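You operate a simulated robot arm through the tools that you are given. There is no shell and no other tool.

Carry out the task below with a simulated robot arm. There is one attempt and no reset: what you move stays moved.

JOB
Grease the patch between the joint bolts, then run both bolts down.
Fine: Purple pad, from the open grease tin; pad back, lid on. Hands unhurt; nothing dropped, spilt, damaged or left on. Set down upright: purple pad. A coat counts when it lies all over at full strength: go over it till it gets no stronger.

Only the result counts: the job must be done as asked and must still hold three seconds after the hand-in. Knocking over, shifting, dropping, spilling or breaking anything else fails it. Lids that push on must go on centred and level and be pressed home; caps that screw on are set level and turned clockwise until they are tight.

ROBOT AND FRAMES
A 7-joint arm with a two-finger parallel gripper, fixed in place. Base frame: the origin is at the foot of the arm, x ahead of it, y to its left, z up; the work surface is at about z = 0. Units: m, rad, N and s.
With the tool pointing down near the work surface it reaches from about 0.24 to 0.62 m from the base axis. Its first joint turns from -1.152 to 1.152 rad. Payload 2.6 kg.
The TCP is the grasp point between the finger pads, 0.03 m short of the fingertips. In the tool frame z runs along the fingers and y along their closing line. Largest opening 0.094 m; finger width 0.028, thickness 0.01; the body of the gripper, 0.05 by 0.096 m, starts 0.055 m behind the TCP.
Orientation is that of the tool frame in the base frame, as [roll, pitch, yaw] about the fixed x, y, z axes, in that order (R = Rz(yaw) Ry(pitch) Rx(roll)). With the fingers straight down and closing along the base's y, the tool's x points along the base's -x, its y along +y and its z along -z.

CONTROLS
- The arm moves only by the tool nudge_tool. Its argument "rows" is a list of rows, each an object (a shift or turn left out is 0, a gripper value left out holds the last) with "rot": the turn, a rotation vector about the tool's x, y, z in units of 8 degrees (1.0 is 8 degrees), a list of three; "delta_pos": the shift along the tool's x, y, z in units of 20 mm (1.0 is 20 mm), a list of three; "hand": the closure in counts, from 0 (fully open) to 255 (shut). In form: [{"rot": [ax, ay, az], "delta_pos": [dx, dy, dz], "hand": hand}, ...]. A call has 1 to 20 rows; each row shifts and turns the commanded pose from where the row before left it, along the tool's axes as they then stand. A call with a number of a shift or a turn outside -1 to 1 is refused whole. Each row takes 0.2 s and may step no farther than 0.05 m and 0.15 rad from the row before; otherwise, or with a gripper value out of range, the whole call is refused. Where a pose cannot be reached the arm comes as near as it can. A force on the tool above 40 N (or 10 N above the force at the start of the call, whichever is more), or a blocked arm, ends the call early, and 0.2 s more pass. The fingers move at their own pace (about 0.072 m/s each) and stop on an object; they squeeze with about 41 N. The grip force told is the motor's: it shows also when the fingers shut on nothing. Time passes only in rows, and 0.2 s behind the last, so rows that do not move let the fingers close. It gives the time, the measured TCP pose, the force on the tool (base axes), the opening and the grip force at its end, in the units of the frame above (readings bear some noise), with the torque about the TCP (base axes, N m) and any sound that the robot's microphone picked up.
- Cameras (640 x 400 px; columns grow to the right, rows downward): "scene" is fixed at [0.029, 0.4236, 0.5654]; the picture's right is [-0.85, -0.53, 0.00], its down [-0.29, 0.46, -0.84] and it looks along [0.45, -0.71, -0.55] (base axes); focal length 316 px, centre (320, 200). "wrist" rides on the gripper at [0.076, 0.014, -0.102] in the tool frame; the picture's right is [-0.18, 0.98, 0.00], its down [-0.75, -0.14, -0.64] and it looks along [-0.63, -0.12, 0.77] (tool axes); focal length 243 px, centre (320, 200). There is no depth. A picture from a camera that has moved, and an enlarged one, comes with that camera's place and axes in the base frame and with its lens.
- get_image(camera): a new picture of that camera. The clock stands still meanwhile.
- enlarge(camera, box): a new picture of the part [left, top, right, bottom] of that camera's present view, enlarged. The clock stands still meanwhile.
- sign_off(): hands the job in; it is judged then, once.

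Nothing tells you positions but the pictures and the camera data. Unless the task says otherwise, let go and move clear before handing in.

The tools are called as a command line: name --argument value ..., lists and objects as JSON in quotes. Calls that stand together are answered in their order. nudge_tool: Moves the arm, as the interface text tells. Its arguments: {"type":"object","properties":{"rows":{"type":"array","items":{"type":"object","properties":{"rot":{"type":"array","items":{"type":"number"}},"delta_pos":{"type":"array","items":{"type":"number"}},"hand":{"type":"number"}}}}},"required":["rows"]} The other tools are called the same way: get_image (camera) takes a picture; enlarge (camera, box) takes an enlarged picture of a part of a camera's view; sign_off () hands the job in.

At the start:

```text
time: 0.0
eef_pos: [0.3784, 0.0382, 0.4062]
ee_rot: [-3.141, 0.001, 3.141]
wrist_force: [0.0, 0.0, -0.4]
moment: [-0.01, 0.0, 0.01]
width: 0.0939
gripper_force: 0.0
```

scene: 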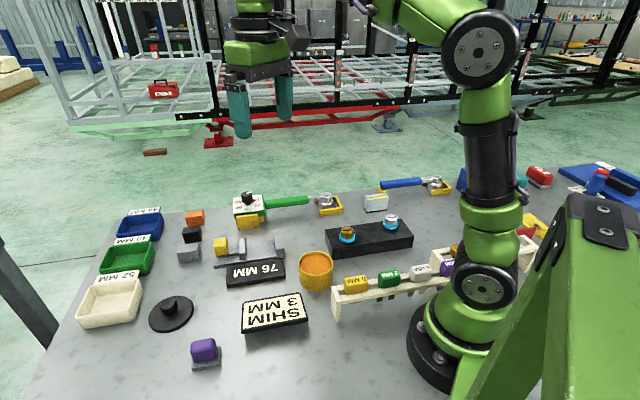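
wrist: 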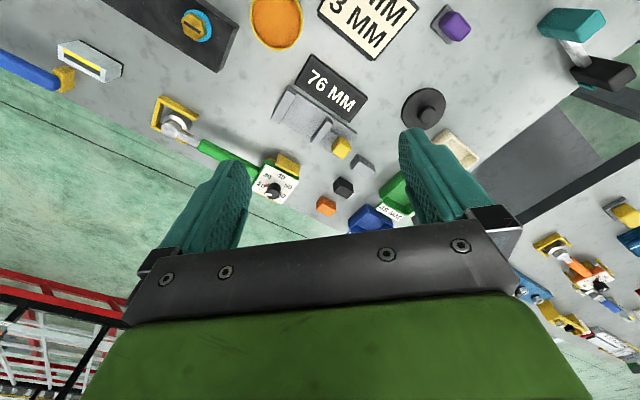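

I see a bench with bins, a black joint block with two bolts, an open orange grease tin, a black knobbed lid, a purple pad, and some wrenches. I'll look closer before I move anything.

enlarge --camera "scene" --box '[300, 160, 460, 300]'

enlarge --camera "scene" --box '[80, 270, 340, 400]'

enlarge --camera "scene" --box '[80, 180, 340, 310]'

enlarge --camera "scene" --box '[440, 150, 640, 300]'

enlarge --camera "wrist" --box '[0, 0, 320, 200]'

enlarge --camera "wrist" --box '[320, 0, 640, 200]'

```text
2.86 times, centred on (380, 230) of scene
camera zoom: at [0.029, 0.4236, 0.5654], right [-0.85, -0.53, 0.0], down [-0.29, 0.46, -0.84], along [0.45, -0.71, -0.55], focal length 904 px, centre (149, 114)
```

zoom: 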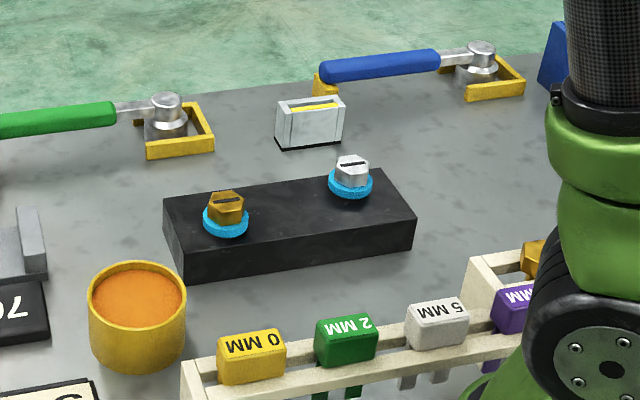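

```text
2.46 times, centred on (210, 335) of scene
camera zoom: at [0.029, 0.4236, 0.5654], right [-0.85, -0.53, 0.0], down [-0.29, 0.46, -0.84], along [0.45, -0.71, -0.55], focal length 779 px, centre (591, -132)
```

zoom: 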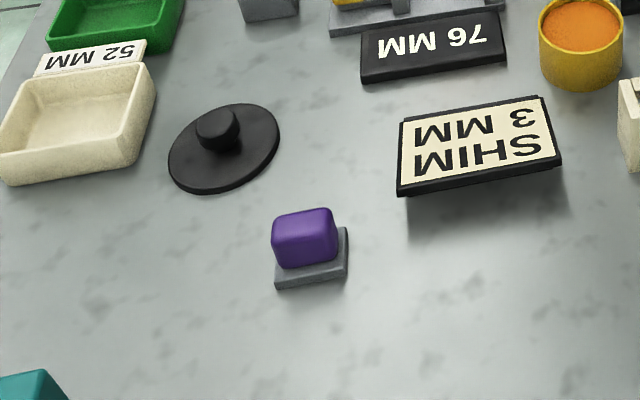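

```text
2.46 times, centred on (210, 245) of scene
camera zoom: at [0.029, 0.4236, 0.5654], right [-0.85, -0.53, 0.0], down [-0.29, 0.46, -0.84], along [0.45, -0.71, -0.55], focal length 779 px, centre (591, 89)
```

zoom: 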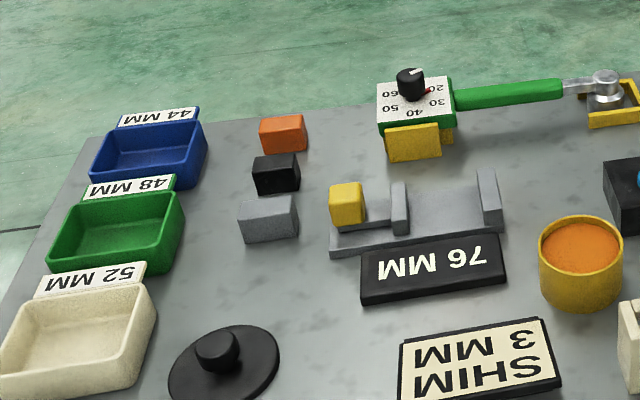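

```text
2.67 times, centred on (540, 225) of scene
camera zoom: at [0.029, 0.4236, 0.5654], right [-0.85, -0.53, 0.0], down [-0.29, 0.46, -0.84], along [0.45, -0.71, -0.55], focal length 844 px, centre (-267, 133)
```

zoom: 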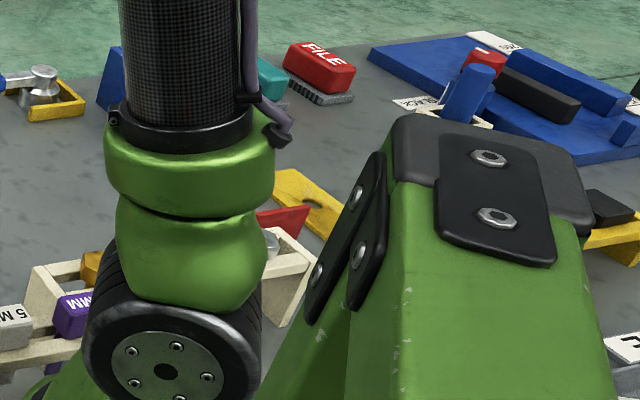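

```text
2.00 times, centred on (160, 100) of wrist
camera zoom: at [0.3023, 0.0531, 0.5085], right [0.18, 0.98, 0.0], down [0.75, -0.14, 0.64], along [0.63, -0.12, -0.77], focal length 485 px, centre (640, 400)
```

zoom: 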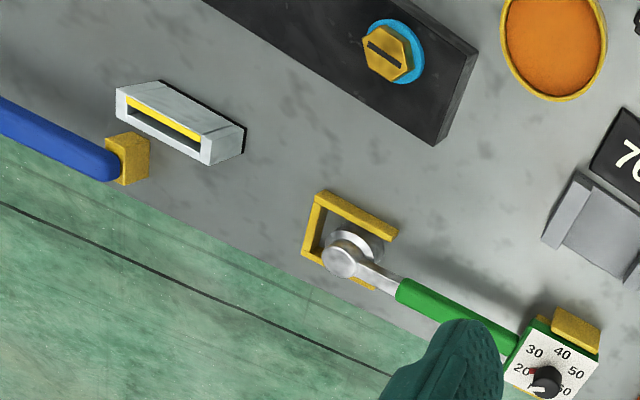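

```text
2.00 times, centred on (480, 100) of wrist
camera zoom: at [0.3023, 0.0531, 0.5085], right [0.18, 0.98, 0.0], down [0.75, -0.14, 0.64], along [0.63, -0.12, -0.77], focal length 485 px, centre (0, 400)
```

zoom: 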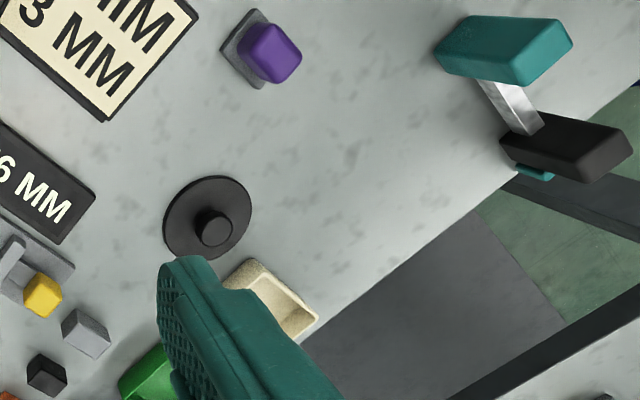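

The tin sits near (0.32, -0.015), the pad near (0.38, 0.257), the lid near (0.515, 0.23), and the bolts near (0.305, -0.141) and (0.233, -0.247). I'll move over to the joint at height for a better look.

nudge_tool --rows '[{"delta_pos": [0.3, -1, 0.3]}, {"delta_pos": [0.3, -1, 0.3]}, {"delta_pos": [0.3, -1, 0.3]}, {"delta_pos": [0.3, -1, 0.3]}, {"delta_pos": [0.3, -1, 0.3]}, {"delta_pos": [0.3, -1, 0.3]}, {"delta_pos": [0.3, -1, 0.3]}, {"delta_pos": [0.3, -1, 0.3]}, {"delta_pos": [0.3, -1, 0.3]}, {"delta_pos": [0.3, -1, 0.3]}]'

get_image --camera "wrist"

get_image --camera "scene"

```text
time: 2.2
eef_pos: [0.3189, -0.1604, 0.3441]
ee_rot: [-3.141, -0.001, 3.141]
wrist_force: [-0.1, 0.1, 0.2]
moment: [-0.03, 0.03, -0.01]
width: 0.094
gripper_force: 0.0
```

```text
taken
camera wrist: at [0.2423, -0.1461, 0.4474], right [0.18, 0.98, 0.0], down [0.75, -0.14, 0.64], along [0.63, -0.12, -0.77], focal length 243 px, centre (320, 200)
```

wrist: 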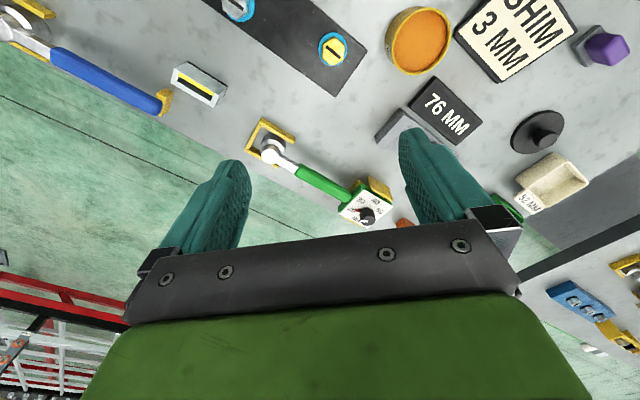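

```text
taken
```

scene: 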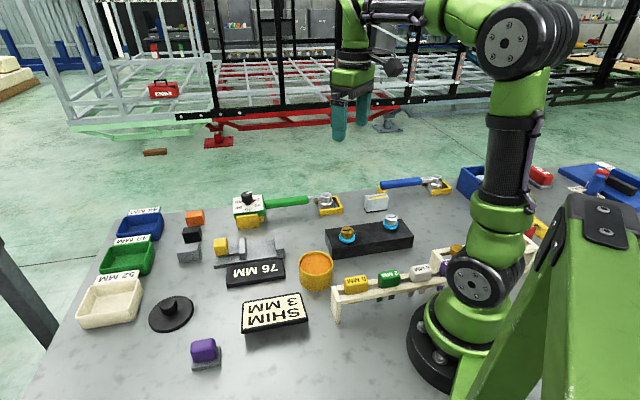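

The joint block is at the top edge of the wrist view. I'll pull back towards the base to centre it.

nudge_tool --rows '[{"delta_pos": [1, -0.5, 0]}, {"delta_pos": [1, -0.5, 0]}, {"delta_pos": [1, -0.5, 0]}, {"delta_pos": [1, -0.5, 0]}, {"delta_pos": [0.5, -0.5, 0]}]'

get_image --camera "wrist"

```text
time: 3.4
eef_pos: [0.2289, -0.2108, 0.3454]
ee_rot: [3.141, 0.001, 3.141]
wrist_force: [-0.4, 0.6, 0.3]
moment: [0.02, 0.02, -0.01]
width: 0.0942
gripper_force: 0.1
```

```text
taken
camera wrist: at [0.1531, -0.1962, 0.4485], right [0.18, 0.98, 0.0], down [0.75, -0.14, 0.64], along [0.63, -0.12, -0.77], focal length 243 px, centre (320, 200)
```

wrist: 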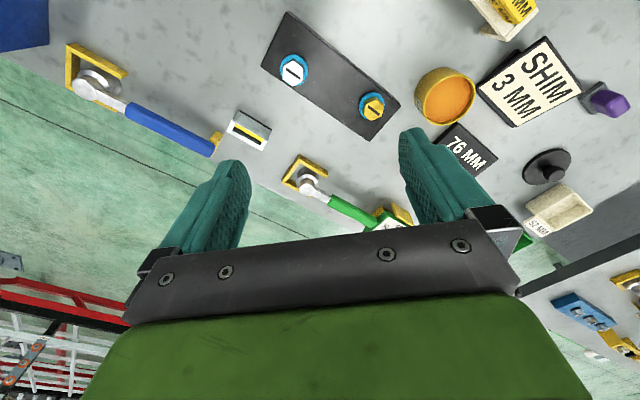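

enlarge --camera "wrist" --box '[240, 0, 420, 150]'

enlarge --camera "wrist" --box '[50, 20, 250, 160]'

enlarge --camera "wrist" --box '[260, 130, 420, 240]'

enlarge --camera "wrist" --box '[400, 0, 640, 150]'

```text
2.67 times, centred on (330, 75) of wrist
camera zoom: at [0.1531, -0.1962, 0.4485], right [0.18, 0.98, 0.0], down [0.75, -0.14, 0.64], along [0.63, -0.12, -0.77], focal length 647 px, centre (293, 533)
```

zoom: 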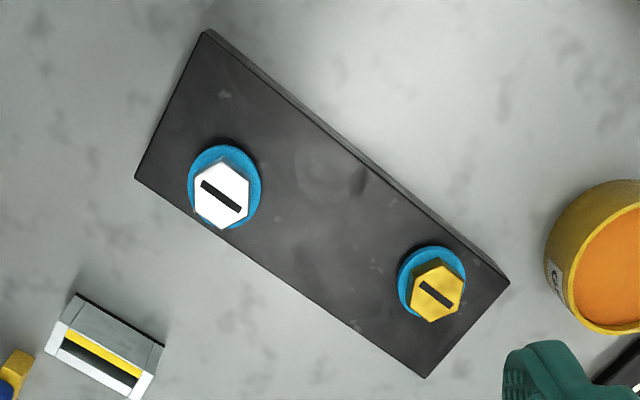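

```text
2.86 times, centred on (150, 90) of wrist
camera zoom: at [0.1531, -0.1962, 0.4485], right [0.18, 0.98, 0.0], down [0.75, -0.14, 0.64], along [0.63, -0.12, -0.77], focal length 693 px, centre (806, 514)
```

zoom: 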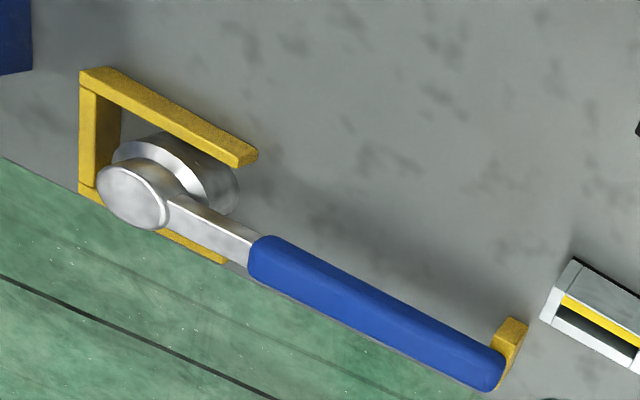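

```text
3.64 times, centred on (340, 185) of wrist
camera zoom: at [0.1531, -0.1962, 0.4485], right [0.18, 0.98, 0.0], down [0.75, -0.14, 0.64], along [0.63, -0.12, -0.77], focal length 882 px, centre (247, 254)
```

zoom: 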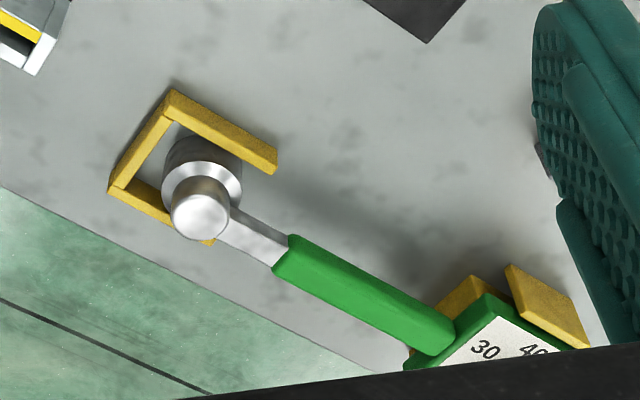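

```text
2.67 times, centred on (520, 75) of wrist
camera zoom: at [0.1531, -0.1962, 0.4485], right [0.18, 0.98, 0.0], down [0.75, -0.14, 0.64], along [0.63, -0.12, -0.77], focal length 647 px, centre (-213, 533)
```

zoom: 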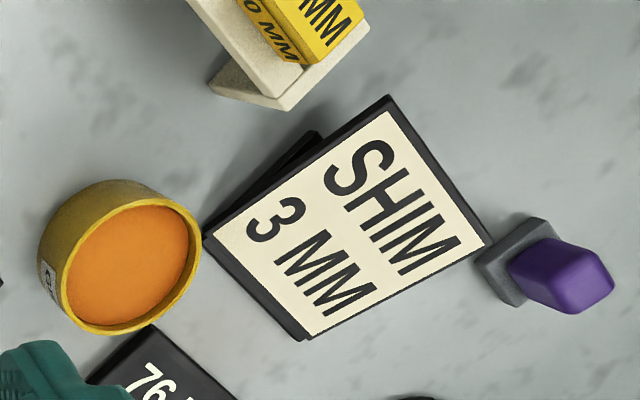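

enlarge --camera "scene" --box '[320, 205, 420, 265]'

enlarge --camera "scene" --box '[220, 170, 350, 250]'

enlarge --camera "scene" --box '[360, 165, 460, 230]'

enlarge --camera "scene" --box '[280, 235, 380, 300]'

enlarge --camera "scene" --box '[170, 325, 240, 375]'

```text
6.40 times, centred on (370, 235) of scene
camera zoom: at [0.029, 0.4236, 0.5654], right [-0.85, -0.53, 0.0], down [-0.29, 0.46, -0.84], along [0.45, -0.71, -0.55], focal length 2026 px, centre (0, -24)
```

zoom: 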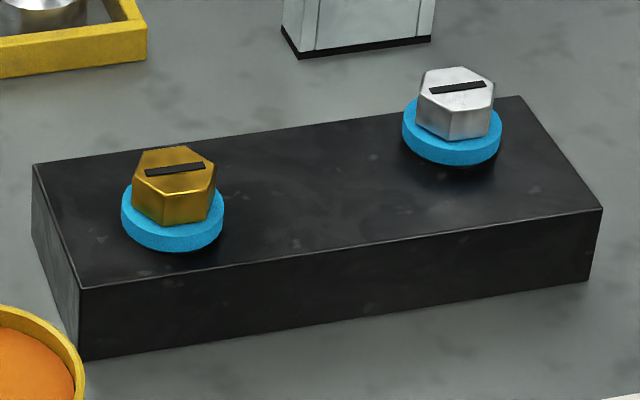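

```text
4.92 times, centred on (285, 210) of scene
camera zoom: at [0.029, 0.4236, 0.5654], right [-0.85, -0.53, 0.0], down [-0.29, 0.46, -0.84], along [0.45, -0.71, -0.55], focal length 1558 px, centre (492, 151)
```

zoom: 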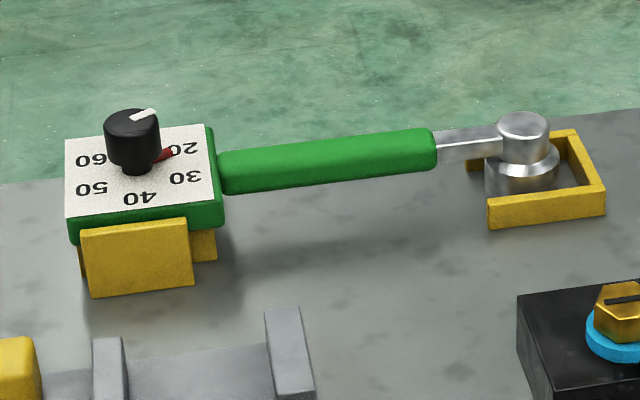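

```text
6.15 times, centred on (410, 198) of scene
camera zoom: at [0.029, 0.4236, 0.5654], right [-0.85, -0.53, 0.0], down [-0.29, 0.46, -0.84], along [0.45, -0.71, -0.55], focal length 1948 px, centre (-234, 215)
```

zoom: 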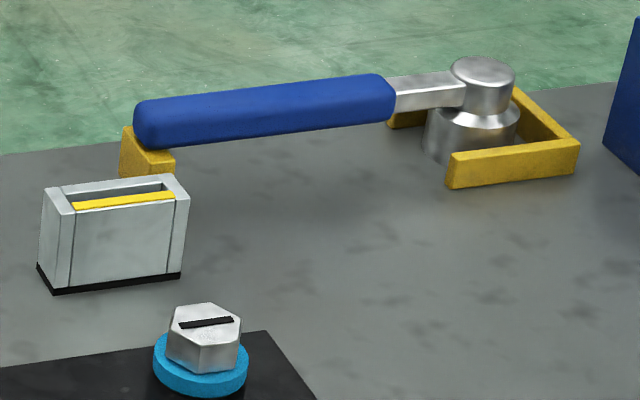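

```text
6.15 times, centred on (330, 268) of scene
camera zoom: at [0.029, 0.4236, 0.5654], right [-0.85, -0.53, 0.0], down [-0.29, 0.46, -0.84], along [0.45, -0.71, -0.55], focal length 1948 px, centre (258, -215)
```

zoom: 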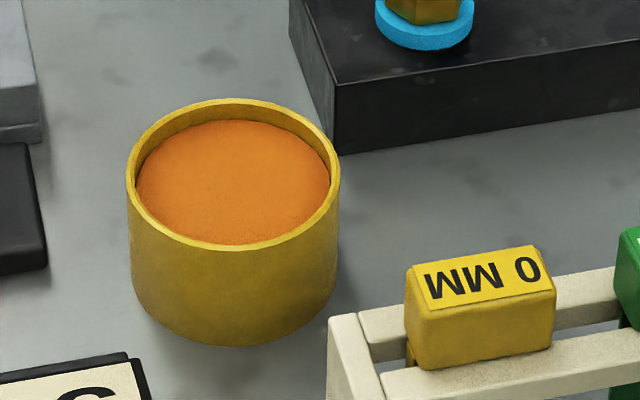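

```text
8.00 times, centred on (205, 350) of scene
camera zoom: at [0.029, 0.4236, 0.5654], right [-0.85, -0.53, 0.0], down [-0.29, 0.46, -0.84], along [0.45, -0.71, -0.55], focal length 2532 px, centre (1240, -1000)
```

zoom: 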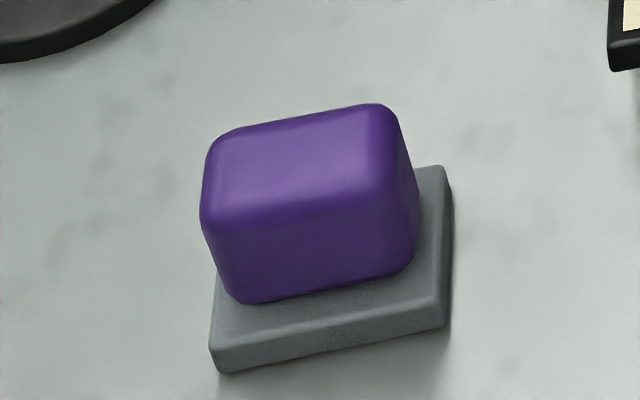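

The bolts appear to stand on blue washers on the black block. I'll yaw the wrist 90° and go lower so the camera can see the heads from the side.

nudge_tool --rows '[{"rot": [0, 0, 1], "delta_pos": [-0.3, 0.5, 0.5]}, {"rot": [0, 0, 1], "delta_pos": [0, 0.5, 0.5]}, {"rot": [0, 0, 1], "delta_pos": [0, 0, 0.5]}, {"rot": [0, 0, 1], "delta_pos": [0, 0, 0.5]}, {"rot": [0, 0, 1], "delta_pos": [0, 0, 0.5]}, {"rot": [0, 0, 1], "delta_pos": [0, 0, 0.5]}, {"rot": [0, 0, 1], "delta_pos": [0, 0, 0.5]}, {"rot": [0, 0, 1], "delta_pos": [0, 0, 0.5]}]'

get_image --camera "wrist"

```text
time: 5.2
eef_pos: [0.2362, -0.1914, 0.2668]
ee_rot: [-3.141, 0.0, 2.022]
wrist_force: [0.3, -0.6, 1.1]
moment: [0.0, 0.02, -0.01]
width: 0.0939
gripper_force: 0.1
```

```text
taken
camera wrist: at [0.216, -0.1162, 0.3681], right [0.96, 0.26, 0.0], down [0.2, -0.74, 0.64], along [0.17, -0.62, -0.77], focal length 243 px, centre (320, 200)
```

wrist: 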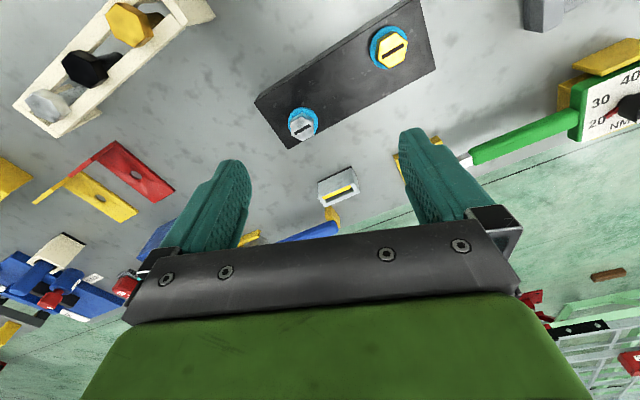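

enlarge --camera "wrist" --box '[240, 0, 440, 150]'

enlarge --camera "wrist" --box '[0, 0, 240, 150]'

enlarge --camera "wrist" --box '[0, 130, 240, 330]'

enlarge --camera "wrist" --box '[460, 30, 640, 170]'

```text
2.67 times, centred on (340, 75) of wrist
camera zoom: at [0.216, -0.1162, 0.3681], right [0.96, 0.26, 0.0], down [0.2, -0.74, 0.64], along [0.17, -0.62, -0.77], focal length 647 px, centre (267, 533)
```

zoom: 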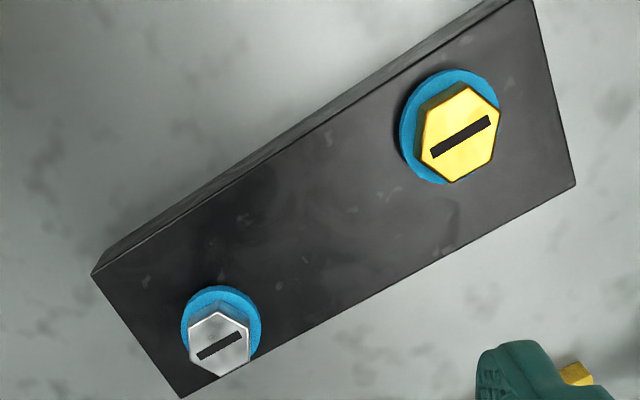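

```text
2.67 times, centred on (120, 75) of wrist
camera zoom: at [0.216, -0.1162, 0.3681], right [0.96, 0.26, 0.0], down [0.2, -0.74, 0.64], along [0.17, -0.62, -0.77], focal length 647 px, centre (853, 533)
```

zoom: 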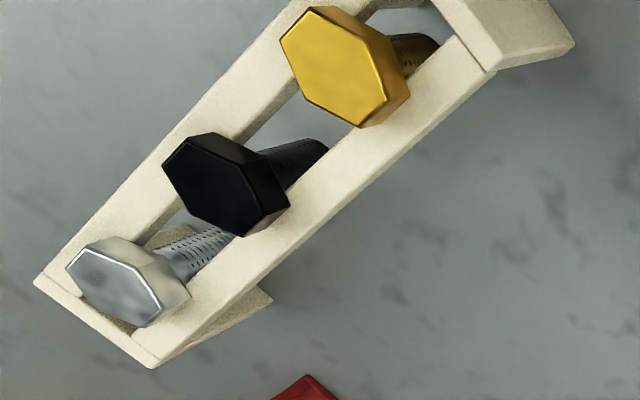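

```text
2.00 times, centred on (120, 230) of wrist
camera zoom: at [0.216, -0.1162, 0.3681], right [0.96, 0.26, 0.0], down [0.2, -0.74, 0.64], along [0.17, -0.62, -0.77], focal length 485 px, centre (720, 140)
```

zoom: 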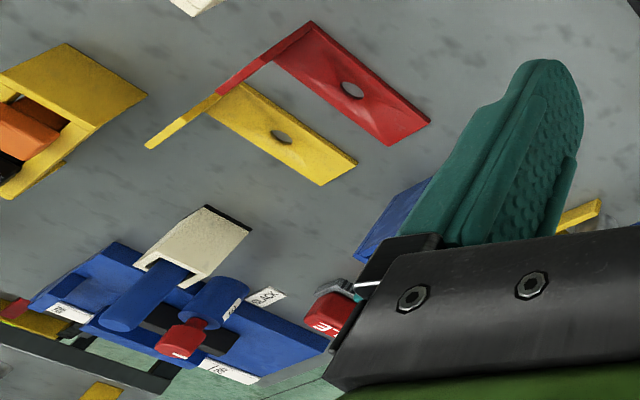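

```text
2.86 times, centred on (550, 100) of wrist
camera zoom: at [0.216, -0.1162, 0.3681], right [0.96, 0.26, 0.0], down [0.2, -0.74, 0.64], along [0.17, -0.62, -0.77], focal length 693 px, centre (-337, 486)
```

zoom: 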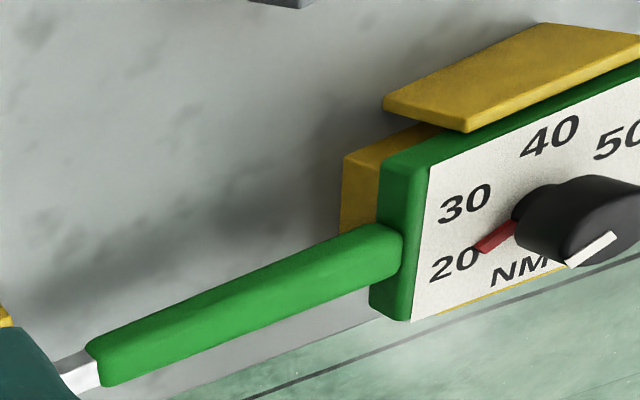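

The brass bolt's head and washer need a more oblique view. I'll back the camera off towards +y and drop a little, staying well above the tin.

nudge_tool --rows '[{"rot": [0, 0, 0.81]}, {"rot": [0, 0, 0.81]}, {"rot": [0, 0, 0.81]}, {"rot": [0, 0, 0.81]}, {"delta_pos": [0.94, 0.43, 0.5]}, {"delta_pos": [0.94, 0.43, 0.5]}, {"delta_pos": [0.94, 0.43, 0.5]}, {"delta_pos": [0.94, 0.43, 0.5]}, {"delta_pos": [0.94, 0.43, 0.5]}, {"delta_pos": [0.94, 0.43, 0.5]}, {"delta_pos": [0.94, 0.43, 0.5]}, {"delta_pos": [0.94, 0.43, 0.5]}]'

get_image --camera "wrist"

enlarge --camera "wrist" --box '[240, 40, 400, 140]'

```text
time: 7.8
eef_pos: [0.3033, -0.0401, 0.1855]
ee_rot: [-3.141, 0.0, 1.569]
wrist_force: [0.0, 0.5, -0.3]
moment: [-0.01, 0.03, 0.03]
width: 0.0941
gripper_force: 0.0
```

```text
taken
camera wrist: at [0.3177, 0.0361, 0.2881], right [0.98, -0.18, 0.0], down [-0.14, -0.75, 0.64], along [-0.12, -0.63, -0.77], focal length 243 px, centre (320, 200)
```

wrist: 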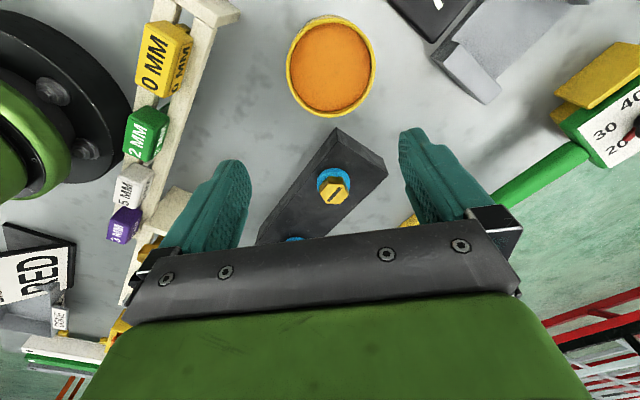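

```text
4.00 times, centred on (320, 90) of wrist
camera zoom: at [0.3177, 0.0361, 0.2881], right [0.98, -0.18, 0.0], down [-0.14, -0.75, 0.64], along [-0.12, -0.63, -0.77], focal length 970 px, centre (320, 640)
```

zoom: 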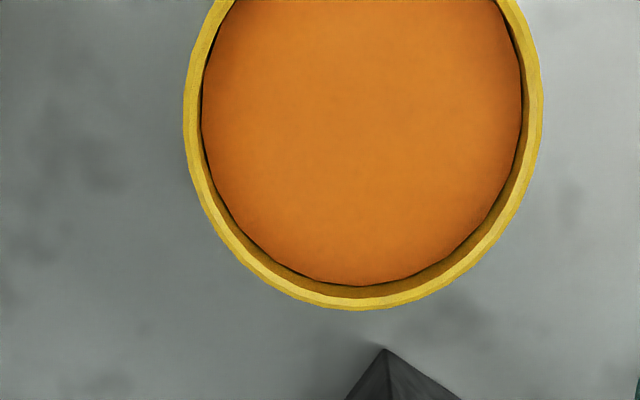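

enlarge --camera "wrist" --box '[260, 130, 400, 240]'

enlarge --camera "wrist" --box '[0, 180, 180, 340]'

enlarge --camera "wrist" --box '[100, 0, 300, 120]'

```text
3.64 times, centred on (330, 185) of wrist
camera zoom: at [0.3177, 0.0361, 0.2881], right [0.98, -0.18, 0.0], down [-0.14, -0.75, 0.64], along [-0.12, -0.63, -0.77], focal length 882 px, centre (284, 254)
```

zoom: 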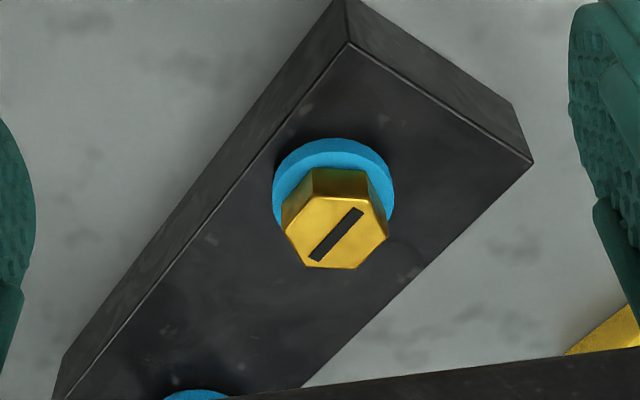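

```text
2.50 times, centred on (90, 260) of wrist
camera zoom: at [0.3177, 0.0361, 0.2881], right [0.98, -0.18, 0.0], down [-0.14, -0.75, 0.64], along [-0.12, -0.63, -0.77], focal length 606 px, centre (895, 50)
```

zoom: 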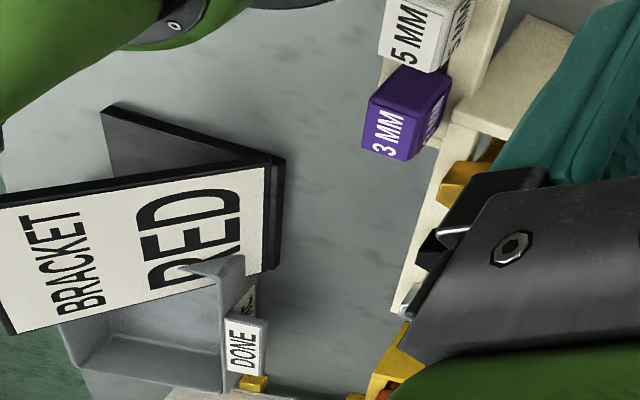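

```text
3.20 times, centred on (200, 60) of wrist
camera zoom: at [0.3177, 0.0361, 0.2881], right [0.98, -0.18, 0.0], down [-0.14, -0.75, 0.64], along [-0.12, -0.63, -0.77], focal length 776 px, centre (704, 648)
```

zoom: 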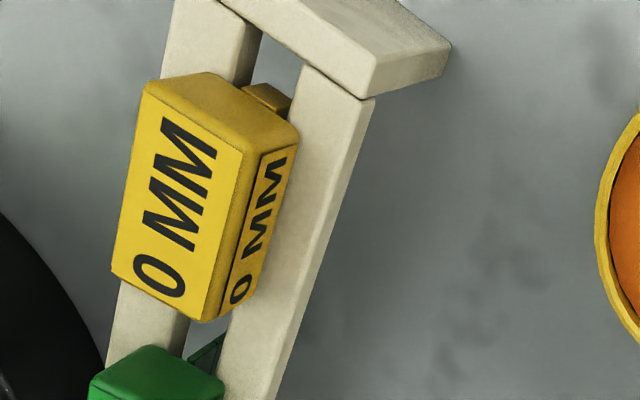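

The bolt heads are about 30 mm across flats and sit on roughly 41 mm washers. Next I want a close overhead look at the block top to find the patch.

nudge_tool --rows '[{"delta_pos": [-1, -0.15, -0.2]}, {"delta_pos": [-1, -0.15, -0.2]}, {"delta_pos": [-1, -0.15, 0]}, {"delta_pos": [-1, -0.15, 0]}, {"delta_pos": [-1, -0.15, 0]}, {"delta_pos": [-1, -0.15, 0]}, {"delta_pos": [-1, -0.15, 0]}, {"delta_pos": [-1, -0.15, 0]}, {"delta_pos": [-1, -0.15, 0]}]'

get_image --camera "wrist"

enlarge --camera "wrist" --box '[230, 0, 430, 130]'

```text
time: 9.8
eef_pos: [0.2781, -0.2209, 0.194]
ee_rot: [3.14, -0.001, 1.574]
wrist_force: [0.7, 0.9, -0.2]
moment: [-0.02, 0.0, 0.03]
width: 0.0941
gripper_force: 0.2
```

```text
taken
camera wrist: at [0.2914, -0.1445, 0.2957], right [0.98, -0.18, 0.0], down [-0.14, -0.75, 0.64], along [-0.12, -0.63, -0.77], focal length 243 px, centre (320, 200)
```

wrist: 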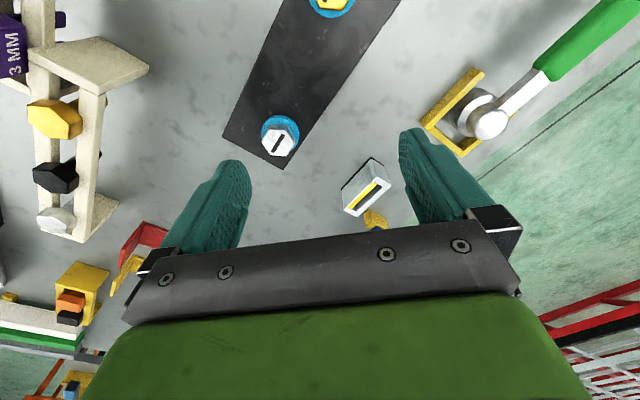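

```text
3.08 times, centred on (330, 65) of wrist
camera zoom: at [0.2914, -0.1445, 0.2957], right [0.98, -0.18, 0.0], down [-0.14, -0.75, 0.64], along [-0.12, -0.63, -0.77], focal length 746 px, centre (289, 615)
```

zoom: 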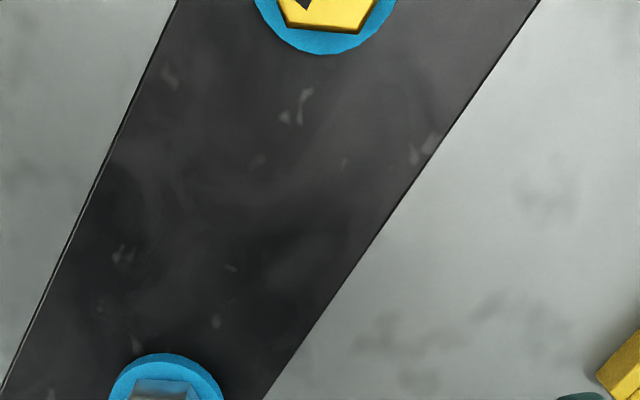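

No patch is marked, so I'll coat the whole block top between the washers. Next I'll rotate the wrist back and travel over to the purple pad.

nudge_tool --rows '[{"rot": [0, 0, -0.94], "delta_pos": [0, 0, -0.3]}, {"rot": [0, 0, -0.94], "delta_pos": [0, 0, -0.3]}, {"rot": [0, 0, -0.94], "delta_pos": [0, 0, -0.3]}, {"rot": [0, 0, -0.94], "delta_pos": [0, 0, -0.3]}, {"rot": [0, 0, -0.94], "delta_pos": [0, 0, -0.3]}, {"rot": [0, 0, -0.94], "delta_pos": [0, 0, -0.3]}, {"rot": [0, 0, -0.94], "delta_pos": [0, 0, -0.3]}, {"rot": [0, 0, -0.94], "delta_pos": [0, 0, -0.3]}, {"rot": [0, 0, -0.94], "delta_pos": [0, 0, -0.3]}, {"rot": [0, 0, -0.94], "delta_pos": [0, 0, -0.3]}, {"rot": [0, 0, -0.94], "delta_pos": [0, 0, -0.3]}, {"rot": [0, 0, -0.94], "delta_pos": [0, 0, -0.3]}]'

nudge_tool --rows '[{"delta_pos": [-0.2, 1, 0]}, {"delta_pos": [-0.2, 1, 0]}, {"delta_pos": [-0.2, 1, 0]}, {"delta_pos": [-0.2, 1, 0]}, {"delta_pos": [-0.2, 1, 0]}, {"delta_pos": [-0.2, 1, 0]}, {"delta_pos": [-0.2, 1, 0]}, {"delta_pos": [-0.2, 1, 0]}, {"delta_pos": [-0.2, 1, 0]}, {"delta_pos": [-0.2, 1, 0]}, {"delta_pos": [-0.2, 1, 0]}, {"delta_pos": [-0.2, 1, 0]}, {"delta_pos": [-0.2, 1, 0]}, {"delta_pos": [-0.2, 1, 0]}, {"delta_pos": [-0.2, 1, 0]}, {"delta_pos": [-0.2, 1, 0]}, {"delta_pos": [-0.2, 1, 0]}, {"delta_pos": [-0.2, 1, 0]}, {"delta_pos": [-0.2, 1, 0]}, {"delta_pos": [-0.2, 1, 0]}]'

nudge_tool --rows '[{"rot": [0, 0, -0.9], "delta_pos": [0, 0.6, 0.4]}, {"rot": [0, 0, -0.9], "delta_pos": [0, 0.6, 0.4]}, {"rot": [0, 0, -0.9], "delta_pos": [0, 0.6, 0.4]}, {"rot": [0, 0, -0.9], "delta_pos": [0, 0.6, 0.4]}, {"rot": [0, 0, -0.9], "delta_pos": [0, 0.6, 0.4]}, {"rot": [0, 0, -0.9]}]'

get_image --camera "wrist"

```text
time: 12.4
eef_pos: [0.2779, -0.2212, 0.2672]
ee_rot: [-3.141, -0.001, -3.134]
wrist_force: [-0.5, 0.1, 0.6]
moment: [0.03, -0.02, 0.0]
width: 0.094
gripper_force: 0.1
```

```text
time: 16.6
eef_pos: [0.3559, 0.1804, 0.2663]
ee_rot: [3.141, 0.0, -3.135]
wrist_force: [0.2, 0.3, 0.0]
moment: [-0.02, -0.01, 0.0]
width: 0.0938
gripper_force: 0.1
```

```text
time: 18.0
eef_pos: [0.3399, 0.2372, 0.2259]
ee_rot: [-3.141, 0.001, -2.38]
wrist_force: [0.4, -0.4, 0.6]
moment: [-0.01, -0.02, -0.01]
width: 0.0939
gripper_force: 0.0
```

```text
taken
camera wrist: at [0.2758, 0.1947, 0.3281], right [-0.55, 0.84, 0.0], down [0.64, 0.42, 0.64], along [0.54, 0.35, -0.77], focal length 243 px, centre (320, 200)
```

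wrist: 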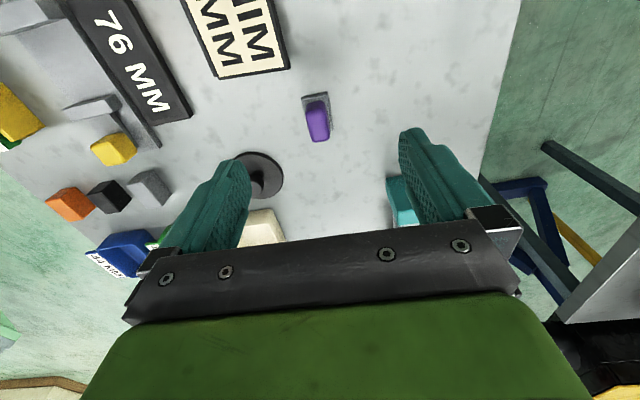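

enlarge --camera "wrist" --box '[270, 75, 370, 155]'

enlarge --camera "wrist" --box '[200, 130, 320, 250]'

get_image --camera "scene"

```text
5.00 times, centred on (320, 115) of wrist
camera zoom: at [0.2758, 0.1947, 0.3281], right [-0.55, 0.84, 0.0], down [0.64, 0.42, 0.64], along [0.54, 0.35, -0.77], focal length 1213 px, centre (320, 625)
```

zoom: 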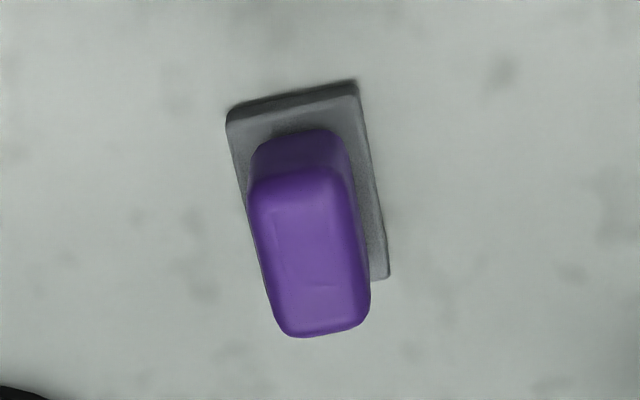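

```text
3.33 times, centred on (260, 190) of wrist
camera zoom: at [0.2758, 0.1947, 0.3281], right [-0.55, 0.84, 0.0], down [0.64, 0.42, 0.64], along [0.54, 0.35, -0.77], focal length 809 px, centre (520, 233)
```

zoom: 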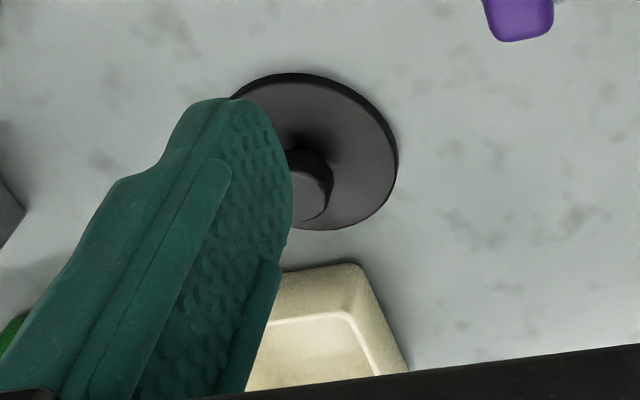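

```text
taken
```

scene: 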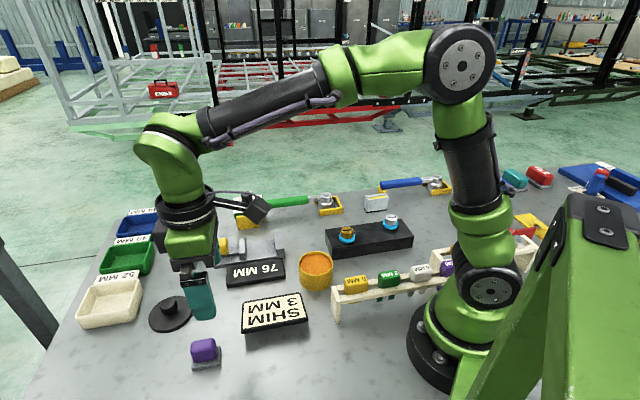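

The pad's base is about 49 × 34 mm, with its long axis at about 44.5° and its centre near (0.376, 0.257). The purple handle is about 25 mm wide and its top is at about z = 0.046. I'll line up above it.

nudge_tool --rows '[{"rot": [0, 0, -0.11], "delta_pos": [-0.33, -0.088, 0.8]}, {"delta_pos": [-0.33, -0.088, 0.8]}, {"delta_pos": [-0.33, -0.088, 0.8]}, {"delta_pos": [-0.33, -0.088, 0.8]}, {"delta_pos": [-0.33, -0.088, 0.8]}, {"delta_pos": [-0.33, -0.088, 0.8]}]'

get_image --camera "wrist"

enlarge --camera "wrist" --box '[250, 40, 390, 180]'

enlarge --camera "scene" --box '[150, 270, 270, 380]'

```text
time: 19.4
eef_pos: [0.3773, 0.2566, 0.1291]
ee_rot: [3.141, 0.002, -2.368]
wrist_force: [-0.2, -0.3, 0.3]
moment: [-0.02, -0.03, -0.01]
width: 0.094
gripper_force: 0.1
```

```text
taken
camera wrist: at [0.3126, 0.2139, 0.2318], right [-0.56, 0.83, 0.0], down [0.64, 0.43, 0.64], along [0.53, 0.36, -0.77], focal length 243 px, centre (320, 200)
```

wrist: 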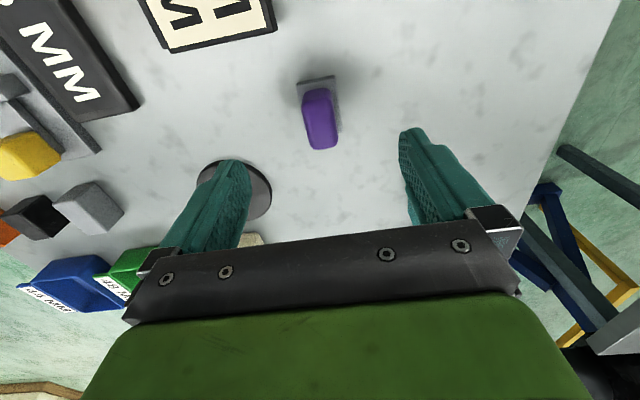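

```text
2.86 times, centred on (320, 110) of wrist
camera zoom: at [0.3126, 0.2139, 0.2318], right [-0.56, 0.83, 0.0], down [0.64, 0.43, 0.64], along [0.53, 0.36, -0.77], focal length 693 px, centre (320, 457)
```

zoom: 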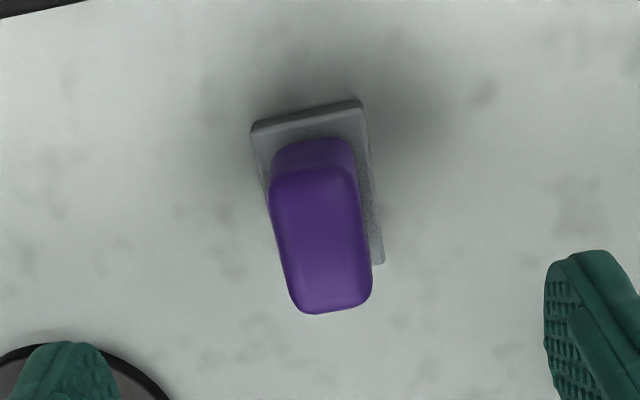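

```text
3.64 times, centred on (210, 325) of scene
camera zoom: at [0.029, 0.4236, 0.5654], right [-0.85, -0.53, 0.0], down [-0.29, 0.46, -0.84], along [0.45, -0.71, -0.55], focal length 1151 px, centre (720, -254)
```

zoom: 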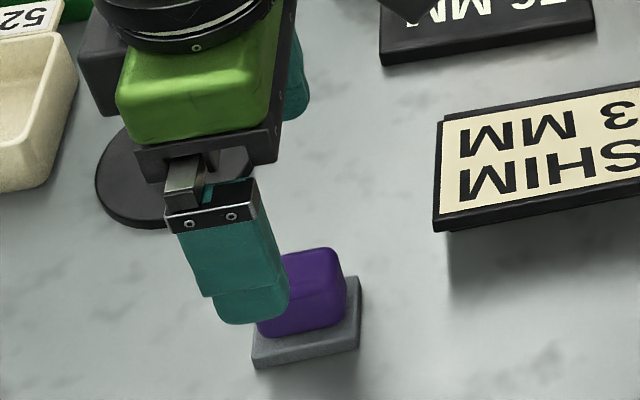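

The handle is centred under the tool axis. I'll go down to z ≈ 0.048 and close on it.

nudge_tool --rows '[{"delta_pos": [0, 0, 0.8]}, {"delta_pos": [0, 0, 0.8]}, {"delta_pos": [0, 0, 0.8]}, {"delta_pos": [0, 0, 0.8]}, {"delta_pos": [0, 0, 0.8]}]'

get_image --camera "wrist"

enlarge --camera "scene" --box '[150, 270, 270, 380]'

```text
time: 20.6
eef_pos: [0.3749, 0.2561, 0.0502]
ee_rot: [-3.141, -0.002, -2.368]
wrist_force: [0.5, -0.4, 0.3]
moment: [0.01, -0.01, 0.0]
width: 0.0942
gripper_force: 0.1
```

```text
taken
camera wrist: at [0.312, 0.2131, 0.1522], right [-0.56, 0.83, 0.0], down [0.64, 0.43, 0.64], along [0.53, 0.36, -0.77], focal length 243 px, centre (320, 200)
```

wrist: 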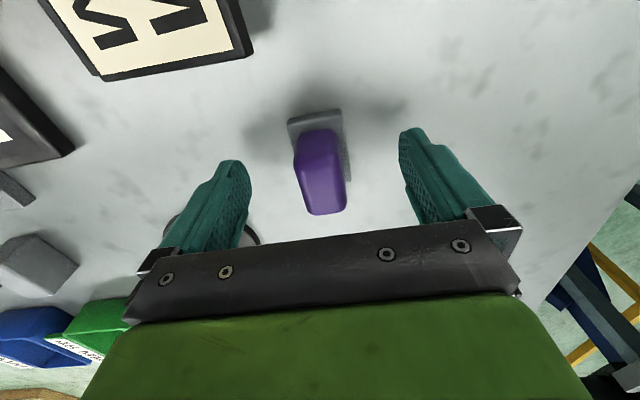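

```text
3.64 times, centred on (210, 325) of scene
camera zoom: at [0.029, 0.4236, 0.5654], right [-0.85, -0.53, 0.0], down [-0.29, 0.46, -0.84], along [0.45, -0.71, -0.55], focal length 1151 px, centre (720, -254)
```

zoom: 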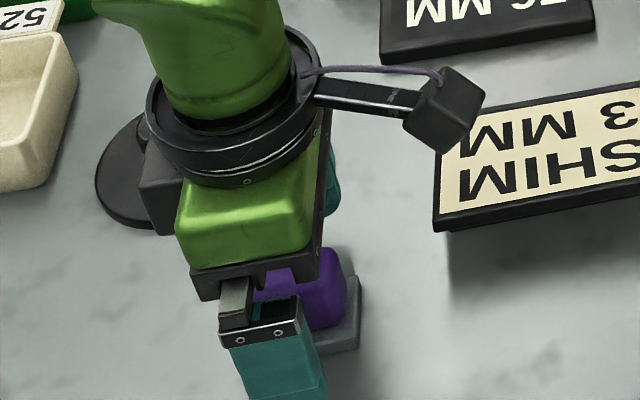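

nudge_tool --rows '[{"delta_pos": [0, 0, 0.05], "hand": 255}, {"hand": 255}, {"hand": 255}, {"hand": 255}, {"hand": 255}]'

get_image --camera "wrist"

```text
time: 21.8
eef_pos: [0.3767, 0.2554, 0.0491]
ee_rot: [-3.141, 0.001, -2.367]
wrist_force: [0.5, 0.7, -0.4]
moment: [0.0, 0.04, 0.0]
width: 0.0291
gripper_force: 41.5
```

```text
taken
camera wrist: at [0.3121, 0.2133, 0.1509], right [-0.56, 0.83, 0.0], down [0.64, 0.43, 0.64], along [0.53, 0.36, -0.77], focal length 243 px, centre (320, 200)
```

wrist: 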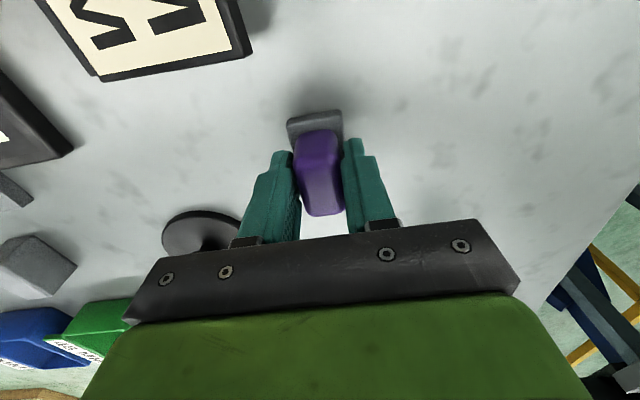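

The pad is gripped with the fingers 29 mm apart and reading 41 N. I'll lift it straight up and check that it comes away cleanly.

nudge_tool --rows '[{"delta_pos": [0, 0, -0.3]}, {"delta_pos": [0, 0, -0.6]}, {"delta_pos": [0, 0, -1]}, {"delta_pos": [0, 0, -1]}, {"delta_pos": [0, 0, -1]}, {"delta_pos": [0, 0, -1]}, {"delta_pos": [0, 0, -0.5]}]'

get_image --camera "wrist"

enlarge --camera "scene" --box '[130, 200, 280, 380]'

```text
time: 23.4
eef_pos: [0.3752, 0.2562, 0.1564]
ee_rot: [3.141, 0.0, -2.366]
wrist_force: [-0.8, -0.5, -1.8]
moment: [0.0, 0.01, 0.02]
width: 0.029
gripper_force: 40.7
```

```text
taken
camera wrist: at [0.3109, 0.213, 0.2589], right [-0.56, 0.83, 0.0], down [0.64, 0.43, 0.64], along [0.53, 0.36, -0.77], focal length 243 px, centre (320, 200)
```

wrist: 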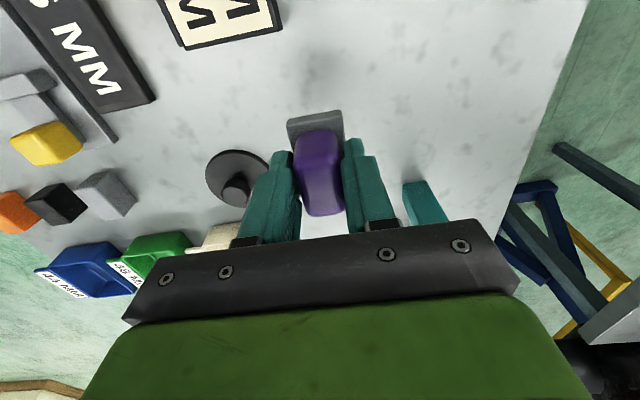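

```text
2.22 times, centred on (205, 290) of scene
camera zoom: at [0.029, 0.4236, 0.5654], right [-0.85, -0.53, 0.0], down [-0.29, 0.46, -0.84], along [0.45, -0.71, -0.55], focal length 703 px, centre (576, 0)
```

zoom: 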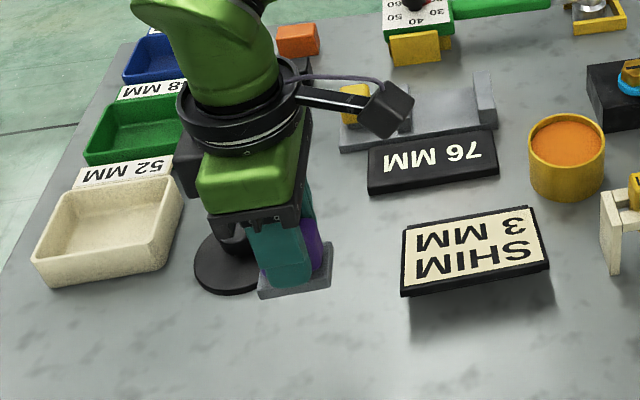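

The pad is held firmly. I'll turn the wrist to neutral yaw and go to a spot beside the tin to measure its centre.

nudge_tool --rows '[{"rot": [0, 0, 0.925]}, {"rot": [0, 0, 0.925]}, {"rot": [0, 0, 0.925]}, {"rot": [0, 0, 0.925]}, {"rot": [0, 0, 0.925]}, {"rot": [0, 0, 0.925]}, {"delta_pos": [0.125, -0.98, 0]}, {"delta_pos": [0.125, -0.98, 0]}, {"delta_pos": [0.125, -0.98, 0]}, {"delta_pos": [0.125, -0.98, 0]}, {"delta_pos": [0.125, -0.98, 0]}, {"delta_pos": [0.125, -0.98, 0]}, {"delta_pos": [0.125, -0.98, 0]}, {"delta_pos": [0.125, -0.98, 0]}, {"delta_pos": [0.125, -0.98, 0]}, {"delta_pos": [0.125, -0.98, 0]}]'

get_image --camera "wrist"

enlarge --camera "wrist" --box '[150, 30, 310, 150]'

```text
time: 26.8
eef_pos: [0.3506, 0.0595, 0.1582]
ee_rot: [-3.142, -0.001, 3.139]
wrist_force: [-0.4, -1.1, -2.7]
moment: [0.02, -0.02, 0.01]
width: 0.0293
gripper_force: 41.5
```

```text
taken
camera wrist: at [0.2748, 0.0751, 0.26], right [0.18, 0.98, 0.0], down [0.75, -0.14, 0.64], along [0.63, -0.12, -0.77], focal length 243 px, centre (320, 200)
```

wrist: 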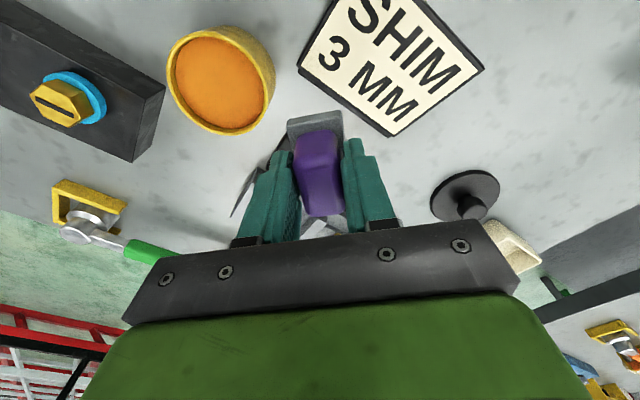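

```text
3.33 times, centred on (230, 90) of wrist
camera zoom: at [0.2748, 0.0751, 0.26], right [0.18, 0.98, 0.0], down [0.75, -0.14, 0.64], along [0.63, -0.12, -0.77], focal length 809 px, centre (620, 567)
```

zoom: 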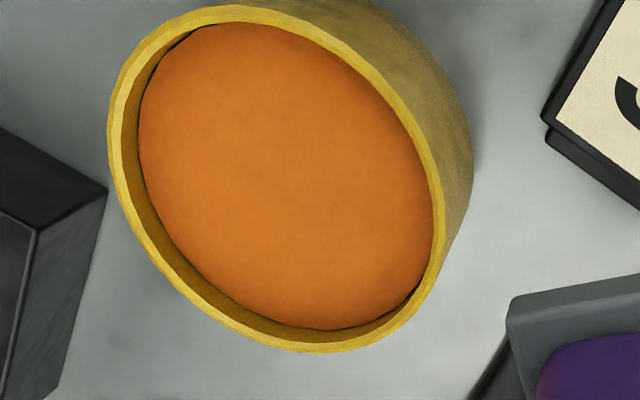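

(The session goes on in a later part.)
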